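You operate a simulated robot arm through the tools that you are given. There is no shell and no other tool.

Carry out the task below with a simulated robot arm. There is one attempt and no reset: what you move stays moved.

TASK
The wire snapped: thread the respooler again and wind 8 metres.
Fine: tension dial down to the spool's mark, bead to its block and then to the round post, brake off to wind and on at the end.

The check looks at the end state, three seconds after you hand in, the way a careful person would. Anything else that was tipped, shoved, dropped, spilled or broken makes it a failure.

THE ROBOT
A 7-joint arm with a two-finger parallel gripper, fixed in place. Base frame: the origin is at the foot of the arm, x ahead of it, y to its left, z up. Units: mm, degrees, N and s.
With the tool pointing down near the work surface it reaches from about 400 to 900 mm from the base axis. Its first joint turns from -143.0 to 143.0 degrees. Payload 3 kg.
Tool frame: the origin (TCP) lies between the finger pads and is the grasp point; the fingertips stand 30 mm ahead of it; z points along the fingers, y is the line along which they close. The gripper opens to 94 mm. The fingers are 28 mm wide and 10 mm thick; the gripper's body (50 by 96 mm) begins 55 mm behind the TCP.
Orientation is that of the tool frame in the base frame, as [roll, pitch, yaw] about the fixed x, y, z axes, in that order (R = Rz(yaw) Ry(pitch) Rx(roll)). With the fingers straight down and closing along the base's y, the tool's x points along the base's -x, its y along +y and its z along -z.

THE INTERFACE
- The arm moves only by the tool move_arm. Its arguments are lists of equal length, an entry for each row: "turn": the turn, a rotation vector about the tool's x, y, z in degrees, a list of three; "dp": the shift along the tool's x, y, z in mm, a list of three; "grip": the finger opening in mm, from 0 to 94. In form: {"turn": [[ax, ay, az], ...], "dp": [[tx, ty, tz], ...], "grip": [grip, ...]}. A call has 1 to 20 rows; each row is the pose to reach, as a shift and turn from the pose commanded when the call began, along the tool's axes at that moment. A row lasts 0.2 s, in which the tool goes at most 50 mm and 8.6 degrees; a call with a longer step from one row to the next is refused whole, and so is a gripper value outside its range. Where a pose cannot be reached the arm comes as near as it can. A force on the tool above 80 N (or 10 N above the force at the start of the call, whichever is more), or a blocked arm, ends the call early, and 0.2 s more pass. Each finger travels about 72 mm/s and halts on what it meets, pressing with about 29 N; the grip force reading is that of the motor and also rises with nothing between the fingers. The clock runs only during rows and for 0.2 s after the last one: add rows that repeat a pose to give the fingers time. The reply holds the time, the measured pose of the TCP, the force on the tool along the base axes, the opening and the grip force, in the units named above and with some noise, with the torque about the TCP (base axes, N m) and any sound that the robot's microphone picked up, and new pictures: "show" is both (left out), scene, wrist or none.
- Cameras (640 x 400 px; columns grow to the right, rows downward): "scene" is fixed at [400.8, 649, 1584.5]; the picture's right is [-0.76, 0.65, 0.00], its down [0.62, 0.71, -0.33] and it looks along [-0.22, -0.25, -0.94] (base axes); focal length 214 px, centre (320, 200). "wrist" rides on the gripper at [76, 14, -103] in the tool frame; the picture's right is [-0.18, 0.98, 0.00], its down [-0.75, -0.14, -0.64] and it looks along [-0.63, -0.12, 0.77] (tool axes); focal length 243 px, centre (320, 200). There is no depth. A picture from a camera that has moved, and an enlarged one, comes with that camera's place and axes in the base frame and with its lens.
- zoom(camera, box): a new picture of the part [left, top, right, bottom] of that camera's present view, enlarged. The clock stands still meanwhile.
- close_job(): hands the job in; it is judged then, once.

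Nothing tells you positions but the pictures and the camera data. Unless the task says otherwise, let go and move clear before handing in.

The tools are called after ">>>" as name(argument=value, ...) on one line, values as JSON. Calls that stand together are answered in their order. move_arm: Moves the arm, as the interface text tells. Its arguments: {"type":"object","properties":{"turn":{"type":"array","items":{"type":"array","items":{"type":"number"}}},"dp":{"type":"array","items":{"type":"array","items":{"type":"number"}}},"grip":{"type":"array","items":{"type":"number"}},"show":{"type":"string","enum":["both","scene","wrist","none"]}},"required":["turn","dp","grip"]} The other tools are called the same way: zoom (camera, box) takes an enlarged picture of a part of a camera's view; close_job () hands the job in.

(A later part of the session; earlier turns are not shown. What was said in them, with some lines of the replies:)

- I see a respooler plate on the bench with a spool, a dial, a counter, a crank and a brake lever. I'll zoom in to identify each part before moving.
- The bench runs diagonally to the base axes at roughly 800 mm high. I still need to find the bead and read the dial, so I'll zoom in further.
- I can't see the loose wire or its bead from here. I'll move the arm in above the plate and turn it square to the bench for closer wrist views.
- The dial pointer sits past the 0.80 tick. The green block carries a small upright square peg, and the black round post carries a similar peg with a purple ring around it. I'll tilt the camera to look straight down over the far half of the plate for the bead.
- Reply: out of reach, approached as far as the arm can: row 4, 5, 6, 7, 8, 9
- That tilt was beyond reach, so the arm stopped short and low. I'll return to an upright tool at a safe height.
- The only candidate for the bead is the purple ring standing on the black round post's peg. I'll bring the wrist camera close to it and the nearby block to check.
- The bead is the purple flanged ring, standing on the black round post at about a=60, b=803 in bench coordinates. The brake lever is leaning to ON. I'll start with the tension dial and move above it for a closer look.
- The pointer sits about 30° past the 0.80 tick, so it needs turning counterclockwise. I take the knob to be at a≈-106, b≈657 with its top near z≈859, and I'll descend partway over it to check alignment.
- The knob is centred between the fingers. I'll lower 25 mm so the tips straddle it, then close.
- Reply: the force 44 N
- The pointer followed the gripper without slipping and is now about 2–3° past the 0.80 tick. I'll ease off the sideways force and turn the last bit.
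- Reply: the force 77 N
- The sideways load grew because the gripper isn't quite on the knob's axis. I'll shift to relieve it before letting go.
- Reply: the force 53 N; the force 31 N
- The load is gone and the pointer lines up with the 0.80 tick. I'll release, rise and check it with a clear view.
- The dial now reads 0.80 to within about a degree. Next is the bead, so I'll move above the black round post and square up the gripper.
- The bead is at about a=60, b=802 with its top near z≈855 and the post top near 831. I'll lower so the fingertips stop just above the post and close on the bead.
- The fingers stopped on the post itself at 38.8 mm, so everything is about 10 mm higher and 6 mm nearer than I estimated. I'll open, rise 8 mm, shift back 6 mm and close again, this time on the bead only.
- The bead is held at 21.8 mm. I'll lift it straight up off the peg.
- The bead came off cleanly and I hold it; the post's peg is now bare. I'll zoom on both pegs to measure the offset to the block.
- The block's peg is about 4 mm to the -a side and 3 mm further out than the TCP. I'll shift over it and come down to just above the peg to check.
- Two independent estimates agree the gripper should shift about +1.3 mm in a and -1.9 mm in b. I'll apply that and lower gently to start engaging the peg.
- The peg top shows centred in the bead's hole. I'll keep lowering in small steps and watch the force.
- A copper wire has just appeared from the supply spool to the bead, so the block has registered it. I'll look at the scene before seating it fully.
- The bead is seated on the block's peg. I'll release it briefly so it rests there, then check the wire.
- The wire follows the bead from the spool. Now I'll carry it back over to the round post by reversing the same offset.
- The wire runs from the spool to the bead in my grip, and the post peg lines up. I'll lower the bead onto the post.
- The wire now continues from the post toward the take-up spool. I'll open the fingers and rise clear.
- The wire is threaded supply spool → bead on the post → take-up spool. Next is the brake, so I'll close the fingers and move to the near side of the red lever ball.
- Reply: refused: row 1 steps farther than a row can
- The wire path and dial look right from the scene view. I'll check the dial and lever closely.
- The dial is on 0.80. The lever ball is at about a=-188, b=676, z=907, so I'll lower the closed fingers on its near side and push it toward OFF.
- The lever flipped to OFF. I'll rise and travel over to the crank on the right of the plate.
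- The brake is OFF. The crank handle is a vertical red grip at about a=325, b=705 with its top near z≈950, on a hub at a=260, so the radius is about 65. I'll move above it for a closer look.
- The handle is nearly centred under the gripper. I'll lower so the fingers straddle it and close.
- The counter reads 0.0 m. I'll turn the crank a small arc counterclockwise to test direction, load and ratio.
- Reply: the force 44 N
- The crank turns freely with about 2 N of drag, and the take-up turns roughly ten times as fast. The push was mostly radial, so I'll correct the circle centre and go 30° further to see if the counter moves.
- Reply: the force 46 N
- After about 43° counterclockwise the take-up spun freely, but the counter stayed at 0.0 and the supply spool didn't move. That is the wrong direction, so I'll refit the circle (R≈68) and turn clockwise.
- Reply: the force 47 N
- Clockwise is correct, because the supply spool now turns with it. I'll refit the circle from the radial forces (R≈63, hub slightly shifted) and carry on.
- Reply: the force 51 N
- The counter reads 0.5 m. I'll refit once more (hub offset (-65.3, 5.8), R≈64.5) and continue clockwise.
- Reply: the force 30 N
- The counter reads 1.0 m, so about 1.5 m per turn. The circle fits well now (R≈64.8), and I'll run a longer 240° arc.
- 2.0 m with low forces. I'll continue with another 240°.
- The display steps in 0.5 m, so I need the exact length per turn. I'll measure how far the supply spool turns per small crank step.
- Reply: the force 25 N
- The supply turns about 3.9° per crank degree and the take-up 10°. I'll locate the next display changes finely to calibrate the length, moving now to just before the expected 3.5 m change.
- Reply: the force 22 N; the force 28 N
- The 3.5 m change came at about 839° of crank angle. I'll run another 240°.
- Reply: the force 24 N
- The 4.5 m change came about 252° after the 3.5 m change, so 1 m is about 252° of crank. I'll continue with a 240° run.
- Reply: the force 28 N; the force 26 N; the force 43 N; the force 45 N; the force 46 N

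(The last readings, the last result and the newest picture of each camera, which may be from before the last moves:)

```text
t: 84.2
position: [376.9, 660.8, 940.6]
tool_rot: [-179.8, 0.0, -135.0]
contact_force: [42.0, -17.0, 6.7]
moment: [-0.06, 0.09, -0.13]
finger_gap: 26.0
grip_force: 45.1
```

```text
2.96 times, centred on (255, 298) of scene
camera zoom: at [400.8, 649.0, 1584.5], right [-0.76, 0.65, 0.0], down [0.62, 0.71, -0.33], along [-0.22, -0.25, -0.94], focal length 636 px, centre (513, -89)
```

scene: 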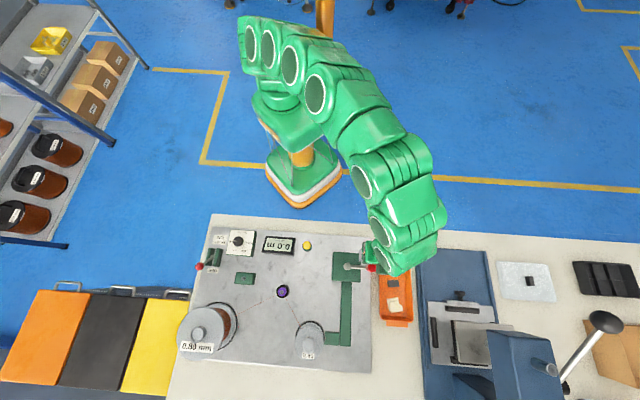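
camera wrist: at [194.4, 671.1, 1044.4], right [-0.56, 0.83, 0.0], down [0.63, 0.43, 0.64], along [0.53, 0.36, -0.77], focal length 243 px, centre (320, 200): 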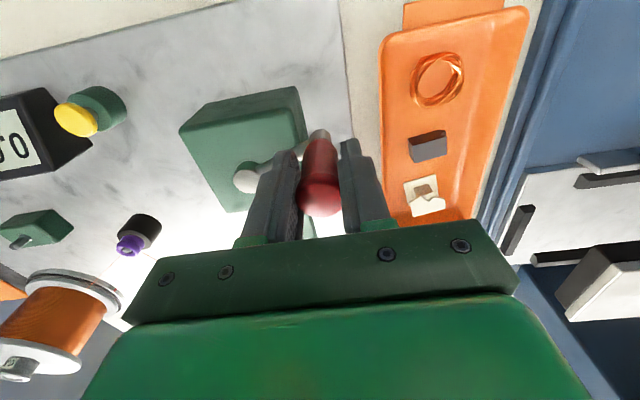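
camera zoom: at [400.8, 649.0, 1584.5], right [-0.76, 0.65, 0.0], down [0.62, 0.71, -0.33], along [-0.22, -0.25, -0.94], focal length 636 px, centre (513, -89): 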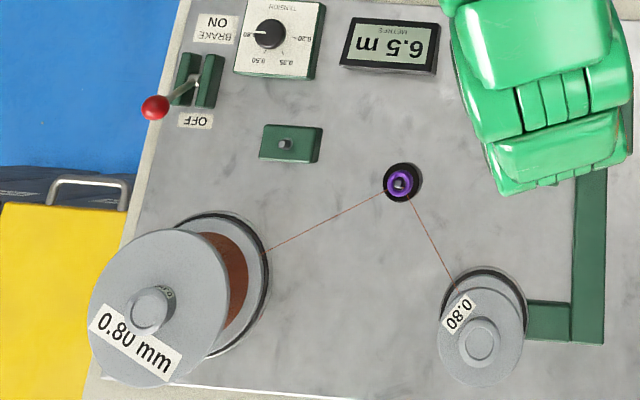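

The 6.5 m change gives exactly 252° per metre, so 8.0 m should appear about 375° from here. I'll do one more 240° run and then approach slowly.

>>> move_arm(turn=[[0, 0, 0], [0, 0, 0], [0, 0, 0], [0, 0, 0], [0, 0, 0], [0, 0, 0], [0, 0, 0], [0, 0, 0], [0, 0, 0], [0, 0, 0], [0, 0, 0], [0, 0, 0], [0, 0, 0], [0, 0, 0], [0, 0, 0], [0, 0, 0], [0, 0, 0], [0, 0, 0], [0, 0, 0], [0, 0, 0]], dp=[[13.02, -3.74, 0], [26.53, -4.68, 0], [39.95, -2.8, 0], [52.68, 1.84, 0], [64.17, 9.02, 0], [73.91, 18.43, 0], [81.48, 29.66, 0], [86.56, 42.22, 0], [88.91, 55.56, 0], [88.44, 69.1, 0], [85.16, 82.24, 0], [79.22, 94.42, 0], [70.88, 105.09, 0], [60.51, 113.8, 0], [48.54, 120.16, 0], [35.52, 123.9, 0], [22.01, 124.84, 0], [8.59, 122.96, 0], [-4.14, 118.32, 0], [-15.63, 111.14, 0]], grip=[12, 12, 12, 12, 12, 12, 12, 12, 12, 12, 12, 12, 12, 12, 12, 12, 12, 12, 12, 12], show="none")

>>> zoom(camera="scene", box=[165, 230, 345, 365])

```text
t: 88.4
position: [308.2, 748.6, 939.4]
tool_rot: [180.0, -0.1, -134.9]
contact_force: [2.8, -28.3, 2.8]
moment: [-0.14, 0.42, -0.02]
finger_gap: 25.9
grip_force: 44.8
```

```text
2.96 times, centred on (255, 298) of scene
camera zoom: at [400.8, 649.0, 1584.5], right [-0.76, 0.65, 0.0], down [0.62, 0.71, -0.33], along [-0.22, -0.25, -0.94], focal length 636 px, centre (513, -89)
```

zoom: 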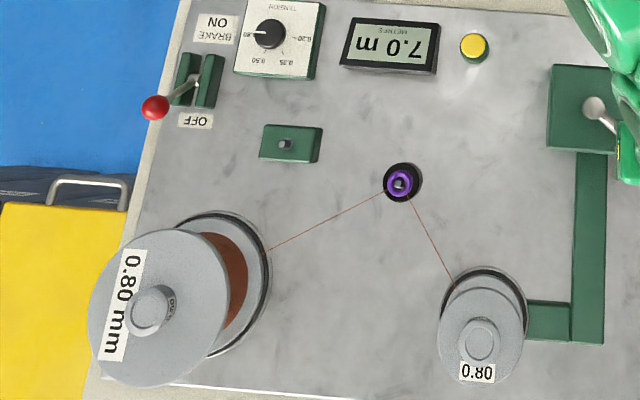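

>>> move_arm(turn=[[0, 0, 0], [0, 0, 0], [0, 0, 0], [0, 0, 0], [0, 0, 0], [0, 0, 0], [0, 0, 0], [0, 0, 0], [0, 0, 0], [0, 0, 0], [0, 0, 0], [0, 0, 0], [0, 0, 0]], dp=[[-9.74, -9.41, 0], [-17.31, -20.64, 0], [-22.39, -33.2, 0], [-24.74, -46.54, 0], [-24.27, -60.08, 0], [-20.99, -73.22, 0], [-15.05, -85.4, 0], [-6.71, -96.07, 0], [3.66, -104.78, 0], [9.48, -108.27, 0], [15.63, -111.14, 0], [15.63, -111.14, 0], [15.63, -111.14, 0]], grip=[12, 12, 12, 12, 12, 12, 12, 12, 12, 12, 12, 12, 12], show="none")

>>> zoom(camera="scene", box=[165, 230, 345, 365])

```text
t: 91.2
position: [377.8, 659.5, 940.8]
tool_rot: [179.9, 0.0, -135.0]
contact_force: [25.3, -10.9, -9.2]
moment: [0.03, 0.08, -0.04]
finger_gap: 25.8
grip_force: 45.3
```

```text
2.96 times, centred on (255, 298) of scene
camera zoom: at [400.8, 649.0, 1584.5], right [-0.76, 0.65, 0.0], down [0.62, 0.71, -0.33], along [-0.22, -0.25, -0.94], focal length 636 px, centre (513, -89)
```

zoom: 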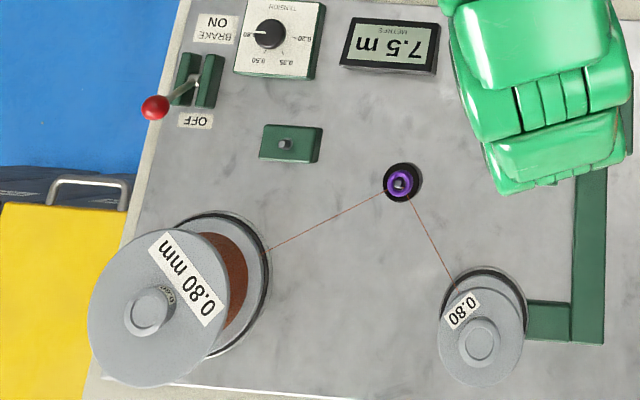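

>>> move_arm(turn=[[0, 0, 0], [0, 0, 0], [0, 0, 0], [0, 0, 0]], dp=[[6.41, -2.21, 0], [13.02, -3.74, 0], [13.02, -3.74, 0], [13.02, -3.74, 0]], grip=[12, 12, 12, 12], show="none")

>>> zoom(camera="scene", box=[165, 230, 345, 365])

```text
t: 92.2
position: [369.6, 648.2, 942.2]
tool_rot: [180.0, 0.0, -134.9]
contact_force: [20.4, -14.4, 0.0]
moment: [-0.77, 0.82, -0.04]
finger_gap: 25.8
grip_force: 45.1
```

```text
2.96 times, centred on (255, 298) of scene
camera zoom: at [400.8, 649.0, 1584.5], right [-0.76, 0.65, 0.0], down [0.62, 0.71, -0.33], along [-0.22, -0.25, -0.94], focal length 636 px, centre (513, -89)
```

zoom: 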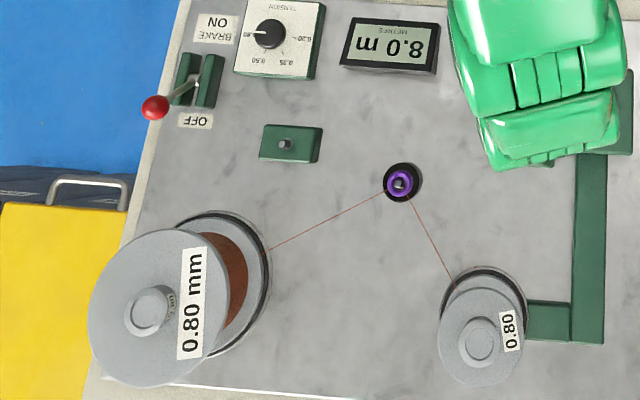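

The display now shows 8.0 m. I'll turn about 12° more (roughly 0.05 m) so the length sits safely inside the 8.0 reading.

>>> move_arm(turn=[[0, 0, 0], [0, 0, 0], [0, 0, 0], [0, 0, 0], [0, 0, 0]], dp=[[6.73, -0.82, 0], [13.51, -0.94, 0], [13.51, -0.94, 0], [13.51, -0.94, 0], [13.51, -0.94, 0]], grip=[12, 12, 12, 12, 12], show="wrist")

>>> zoom(camera="scene", box=[165, 230, 345, 365])

```text
t: 93.4
position: [363.0, 638.4, 940.5]
tool_rot: [-179.9, -0.1, -135.1]
contact_force: [26.8, -28.5, -20.3]
moment: [0.12, 0.14, -0.1]
finger_gap: 25.4
grip_force: 45.2
camera wrist: at [298.2, 595.3, 1043.3], right [-0.56, 0.83, 0.0], down [0.63, 0.43, 0.64], along [0.53, 0.36, -0.77], focal length 243 px, centre (320, 200)
```

wrist: 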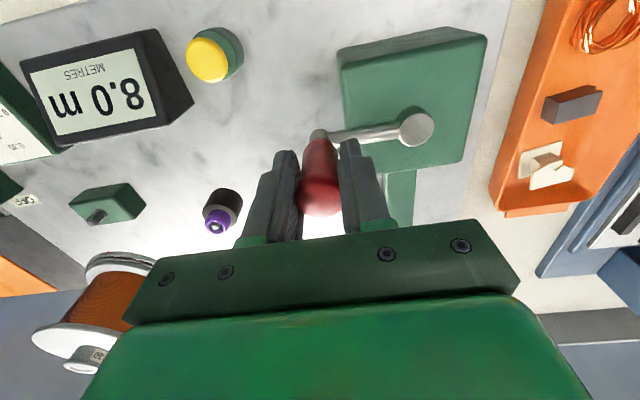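

```text
2.96 times, centred on (255, 298) of scene
camera zoom: at [400.8, 649.0, 1584.5], right [-0.76, 0.65, 0.0], down [0.62, 0.71, -0.33], along [-0.22, -0.25, -0.94], focal length 636 px, centre (513, -89)
```

zoom: 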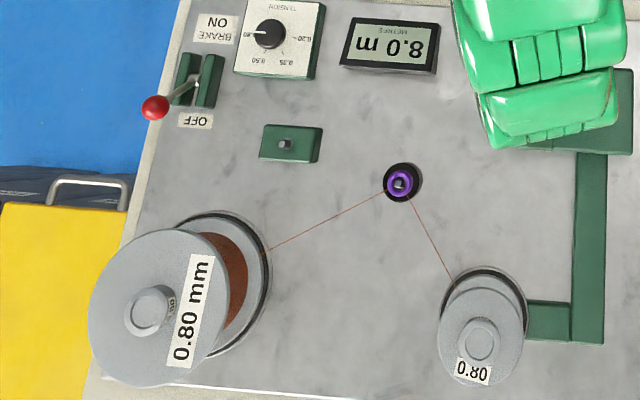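

8.0 m is wound. I'll relieve the radial load, open the fingers and lift off the handle.

>>> move_arm(turn=[[0, 0, 0], [0, 0, 0], [0, 0, 0], [0, 0, 0], [0, 0, 0], [0, 0, 0], [0, 0, 0]], dp=[[0, -2, 0], [0, -2, 0], [0, -2, 0], [0, -2, 0], [0, -2, -15], [0, -2, -40], [0, -2, -60]], grip=[12, 12, 40, 60, 60, 60, 60], show="both")

>>> zoom(camera="scene", box=[165, 230, 345, 365])

```text
t: 95.0
position: [361.3, 636.3, 1000.8]
tool_rot: [-179.8, -0.1, -135.0]
contact_force: [0.5, 0.6, -0.1]
moment: [0.02, 0.02, -0.03]
finger_gap: 59.8
grip_force: 0.0
camera wrist: at [298.2, 593.7, 1102.7], right [-0.56, 0.83, 0.0], down [0.63, 0.43, 0.64], along [0.53, 0.36, -0.77], focal length 243 px, centre (320, 200)
```

scene: 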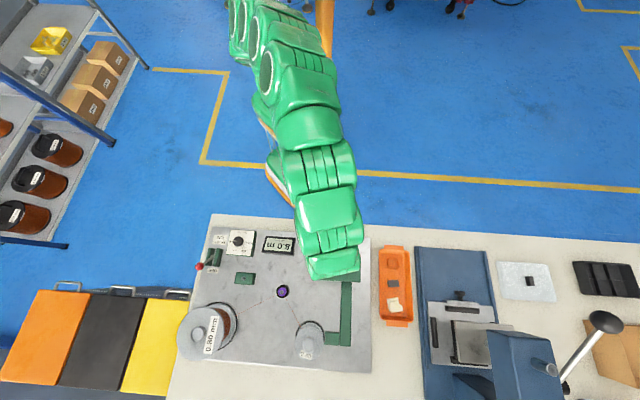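
wrist: 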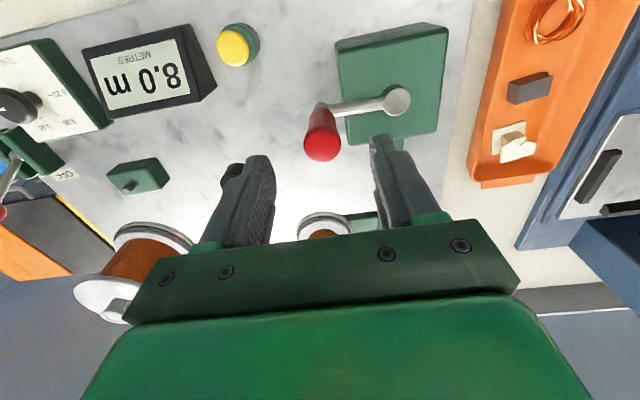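

```text
2.96 times, centred on (255, 298) of scene
camera zoom: at [400.8, 649.0, 1584.5], right [-0.76, 0.65, 0.0], down [0.62, 0.71, -0.33], along [-0.22, -0.25, -0.94], focal length 636 px, centre (513, -89)
```

zoom: 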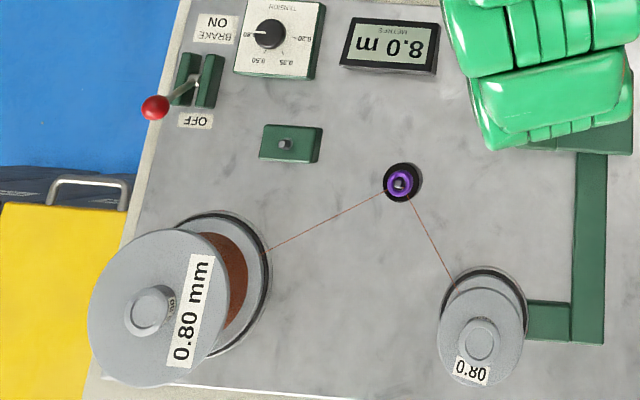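

The crank stayed put and the counter reads 8.0 m. Now I'll travel to the far side of the brake lever with the fingers closed to push it back to ON.

>>> move_arm(turn=[[0, 0, 0], [0, 0, 0], [0, 0, 0], [0, 0, 0], [0, 0, 0], [0, 0, 0], [0, 0, 0], [0, 0, 0], [0, 0, 0], [0, 0, 0]], dp=[[-10, -42, 0], [-20, -85, 0], [-30, -128, 0], [-40, -171, 0], [-50, -214, 0], [-60, -257, 0], [-70, -300, 0], [-80, -343, 0], [-87, -382, 0], [-87, -382, 0]], grip=[60, 50, 40, 20, 0, 0, 0, 0, 0, 0], show="both")

>>> zoom(camera="scene", box=[165, 220, 325, 345])

```text
t: 97.2
position: [695.0, 428.2, 1001.4]
tool_rot: [-179.8, 0.2, -135.0]
contact_force: [-0.8, 0.1, -1.3]
moment: [-0.02, -0.02, 0.05]
finger_gap: 0.0
grip_force: 29.0
camera wrist: at [631.8, 385.5, 1104.0], right [-0.56, 0.83, 0.0], down [0.63, 0.43, 0.64], along [0.53, 0.36, -0.77], focal length 243 px, centre (320, 200)
```

scene: 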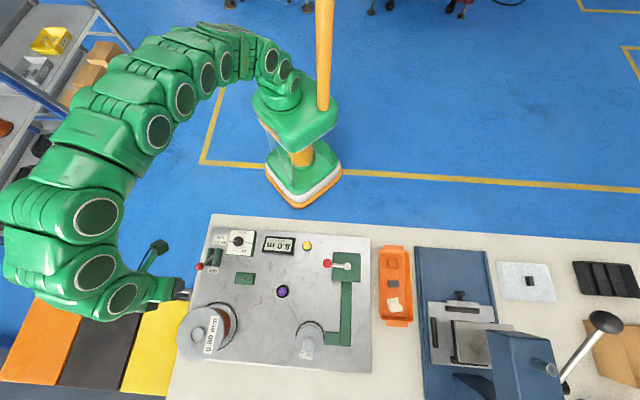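
wrist: 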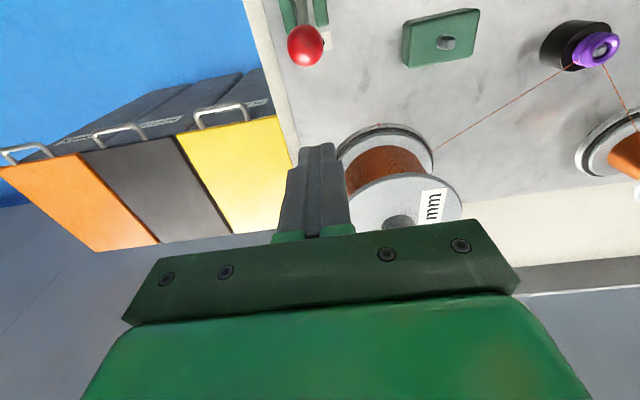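

```text
3.20 times, centred on (245, 282) of scene
camera zoom: at [400.8, 649.0, 1584.5], right [-0.76, 0.65, 0.0], down [0.62, 0.71, -0.33], along [-0.22, -0.25, -0.94], focal length 686 px, centre (560, -64)
```

zoom: 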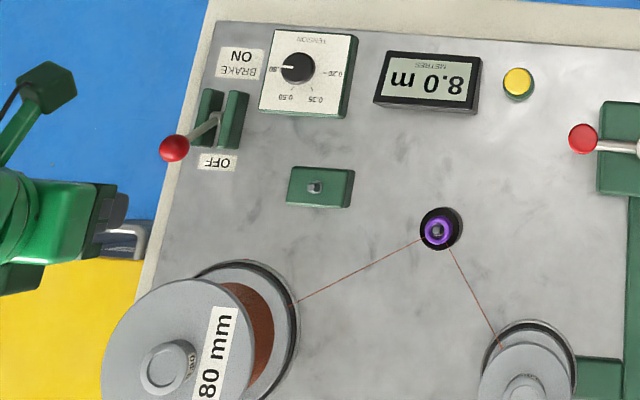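

The ball is at about a=-189, b=742, and I'm on its far side with clearance. I'll lower and push it toward ON.

>>> move_arm(turn=[[0, 0, 0], [0, 0, 0], [0, 0, 0], [0, 0, 0], [0, 0, 0], [0, 0, 0], [0, 0, 0], [0, 0, 0], [0, 0, 0], [0, 0, 0], [0, 0, 0], [0, 0, 0], [0, 0, 0]], dp=[[0, 0, 38], [0, 0, 76], [0, 0, 76], [8, 0, 76], [16, 0, 76], [24, 0, 76], [32, 0, 76], [40, 0, 76], [48, 0, 76], [56, 0, 76], [62, 0, 76], [66, 0, 76], [66, 0, 76]], grip=[0, 0, 0, 0, 0, 0, 0, 0, 0, 0, 0, 0, 0], show="both")

>>> zoom(camera="scene", box=[165, 220, 325, 345])

```text
t: 100.0
position: [646.7, 382.4, 924.7]
tool_rot: [180.0, 0.0, -135.0]
contact_force: [-0.2, -0.1, 0.3]
moment: [-0.02, 0.02, 0.0]
finger_gap: 0.1
grip_force: 29.2
camera wrist: at [583.3, 339.8, 1027.4], right [-0.56, 0.83, 0.0], down [0.63, 0.43, 0.64], along [0.53, 0.36, -0.77], focal length 243 px, centre (320, 200)
```

scene: 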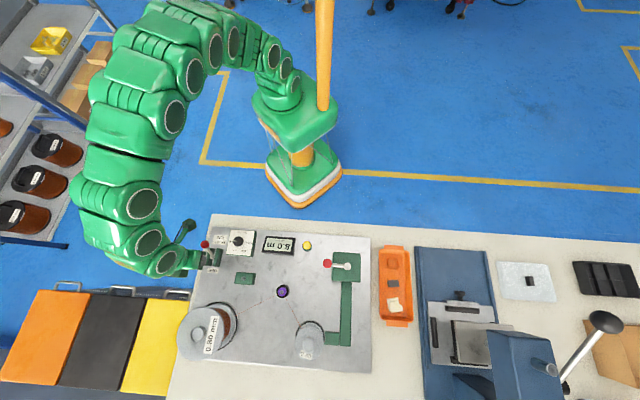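
wrist: 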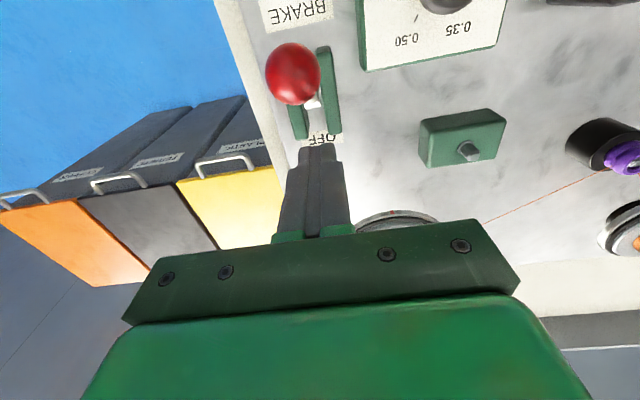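

```text
3.20 times, centred on (245, 282) of scene
camera zoom: at [400.8, 649.0, 1584.5], right [-0.76, 0.65, 0.0], down [0.62, 0.71, -0.33], along [-0.22, -0.25, -0.94], focal length 686 px, centre (560, -64)
```

zoom: 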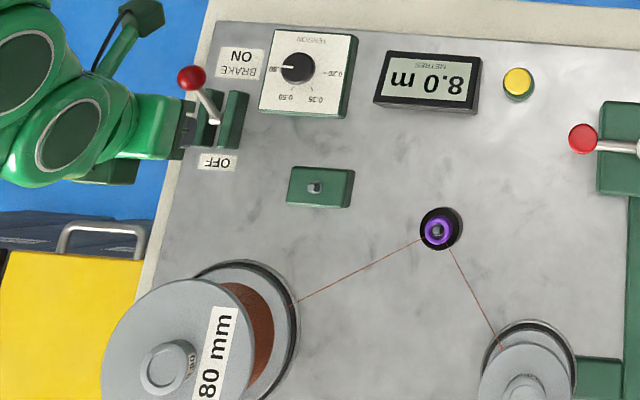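

The lever is back in its original ON position. I'll back off, rise clear and inspect everything.

>>> move_arm(turn=[[0, 0, 0], [0, 0, 0], [0, 0, 0], [0, 0, 0], [0, 0, 0], [0, 0, 0], [0, 0, 0], [0, 0, 0], [0, 0, 0], [0, 0, 0], [0, 0, 0]], dp=[[-8, 0, 0], [-8, 0, -30], [-8, 0, -70], [-8, 0, -110], [-8, 0, -150], [20, 0, -180], [60, 0, -200], [100, 0, -200], [140, 10, -200], [180, 20, -200], [180, 20, -200]], grip=[0, 0, 0, 0, 0, 0, 0, 0, 0, 0, 0], show="both")

>>> zoom(camera="scene", box=[165, 220, 405, 370])

>>> zoom(camera="scene", box=[195, 225, 275, 275])

>>> zoom(camera="scene", box=[267, 281, 299, 301])

>>> zoom(camera="scene", box=[255, 230, 325, 270])

```text
t: 102.4
position: [504.9, 266.7, 1125.4]
tool_rot: [180.0, 0.0, -134.9]
contact_force: [-0.9, -0.4, 0.9]
moment: [0.01, -0.01, 0.01]
finger_gap: 0.2
grip_force: 29.3
camera wrist: at [440.7, 224.4, 1226.7], right [-0.56, 0.83, 0.0], down [0.63, 0.43, 0.64], along [0.53, 0.36, -0.77], focal length 243 px, centre (320, 200)
```

scene: 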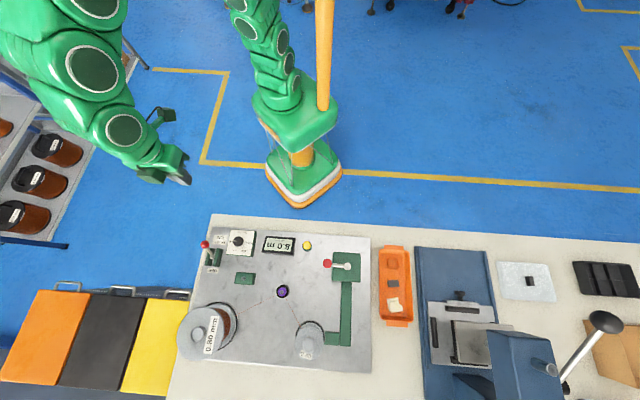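
wrist: 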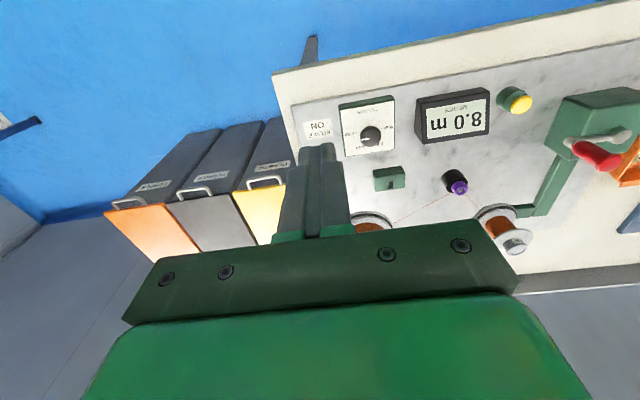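

```text
2.67 times, centred on (285, 295) of scene
camera zoom: at [400.8, 649.0, 1584.5], right [-0.76, 0.65, 0.0], down [0.62, 0.71, -0.33], along [-0.22, -0.25, -0.94], focal length 572 px, centre (413, -53)
```

zoom: 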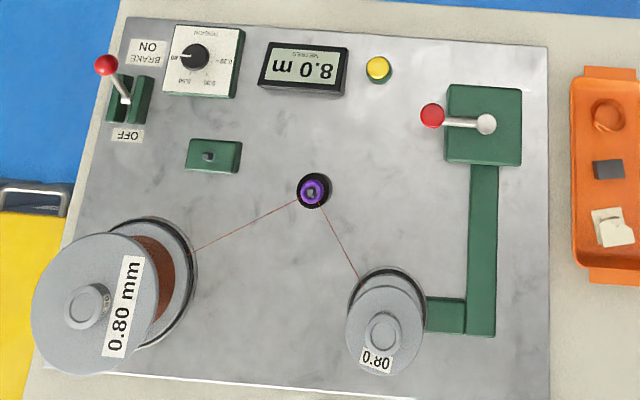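

```text
8.00 times, centred on (235, 250) of scene
camera zoom: at [400.8, 649.0, 1584.5], right [-0.76, 0.65, 0.0], down [0.62, 0.71, -0.33], along [-0.22, -0.25, -0.94], focal length 1716 px, centre (1000, -200)
```

zoom: 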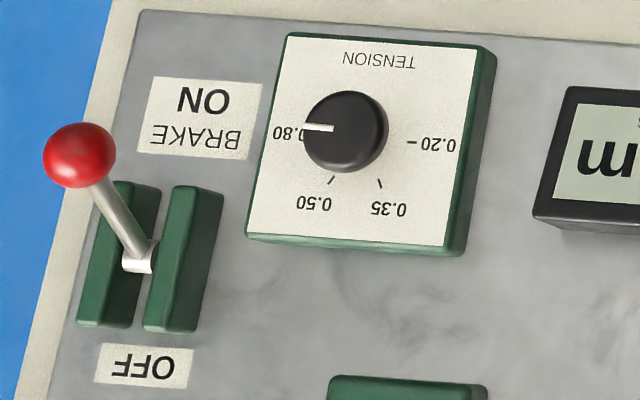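

```text
16.00 times, centred on (283, 291) of scene
camera zoom: at [400.8, 649.0, 1584.5], right [-0.76, 0.65, 0.0], down [0.62, 0.71, -0.33], along [-0.22, -0.25, -0.94], focal length 3432 px, centre (912, -1256)
```

zoom: 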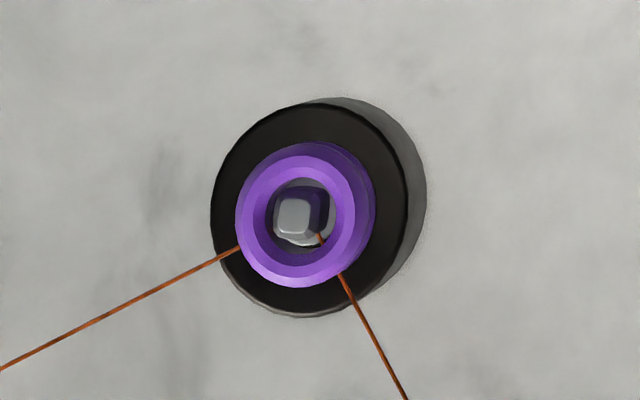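

```text
9.14 times, centred on (290, 250) of scene
camera zoom: at [400.8, 649.0, 1584.5], right [-0.76, 0.65, 0.0], down [0.62, 0.71, -0.33], along [-0.22, -0.25, -0.94], focal length 1961 px, centre (594, -257)
```

zoom: 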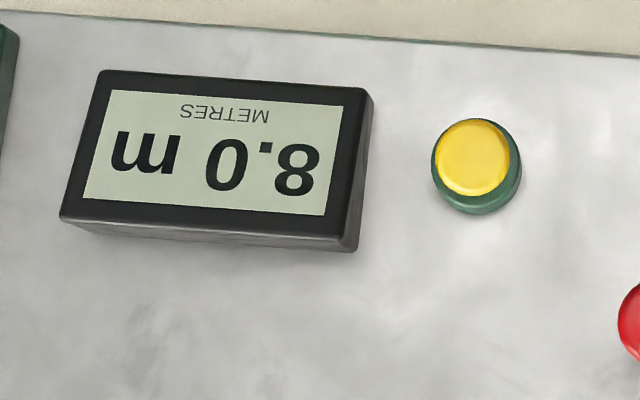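

All the pieces check out:
- **Dial:** on the 0.80 mark.
- **Bead and wire:** the bead is seated on the round post and the wire runs unbroken to the take-up spool.
- **Length:** the counter reads 8.0 m. It steps in 0.5 m, so the exact length is only known to within that step.
- **Brake:** ON.
- **Arm:** clear of the bench, with nothing else disturbed that I can see.

I'm handing in the job.

>>> close_job()

```text
The job is handed in.
```

I threaded the respooler again and wound it until the counter read 8.0 m, then handed the job in.

- **Tension:** I turned the dial down from about 30° past its mark to the spool's 0.80 mark.
- **Bead:** it went to the green block first, where the wire caught, and then onto the round post. The wire runs from the supply spool through the bead to the take-up spool.
- **Winding:** the brake went off, and I cranked clockwise to 8.0 m. I first turned the crank about 45° the wrong way; the counter stayed at 0.0 and the supply spool didn't move.
- **Length:** the counter only shows 0.5 m steps. I stopped just past the change to 8.0, so the true length is probably about 8.05 m. If the counter rounds instead of dropping the remainder, it would be nearer 7.8 m.
- **End state:** the brake is back on, the gripper is clear of the bench, and I saw nothing else moved or knocked.
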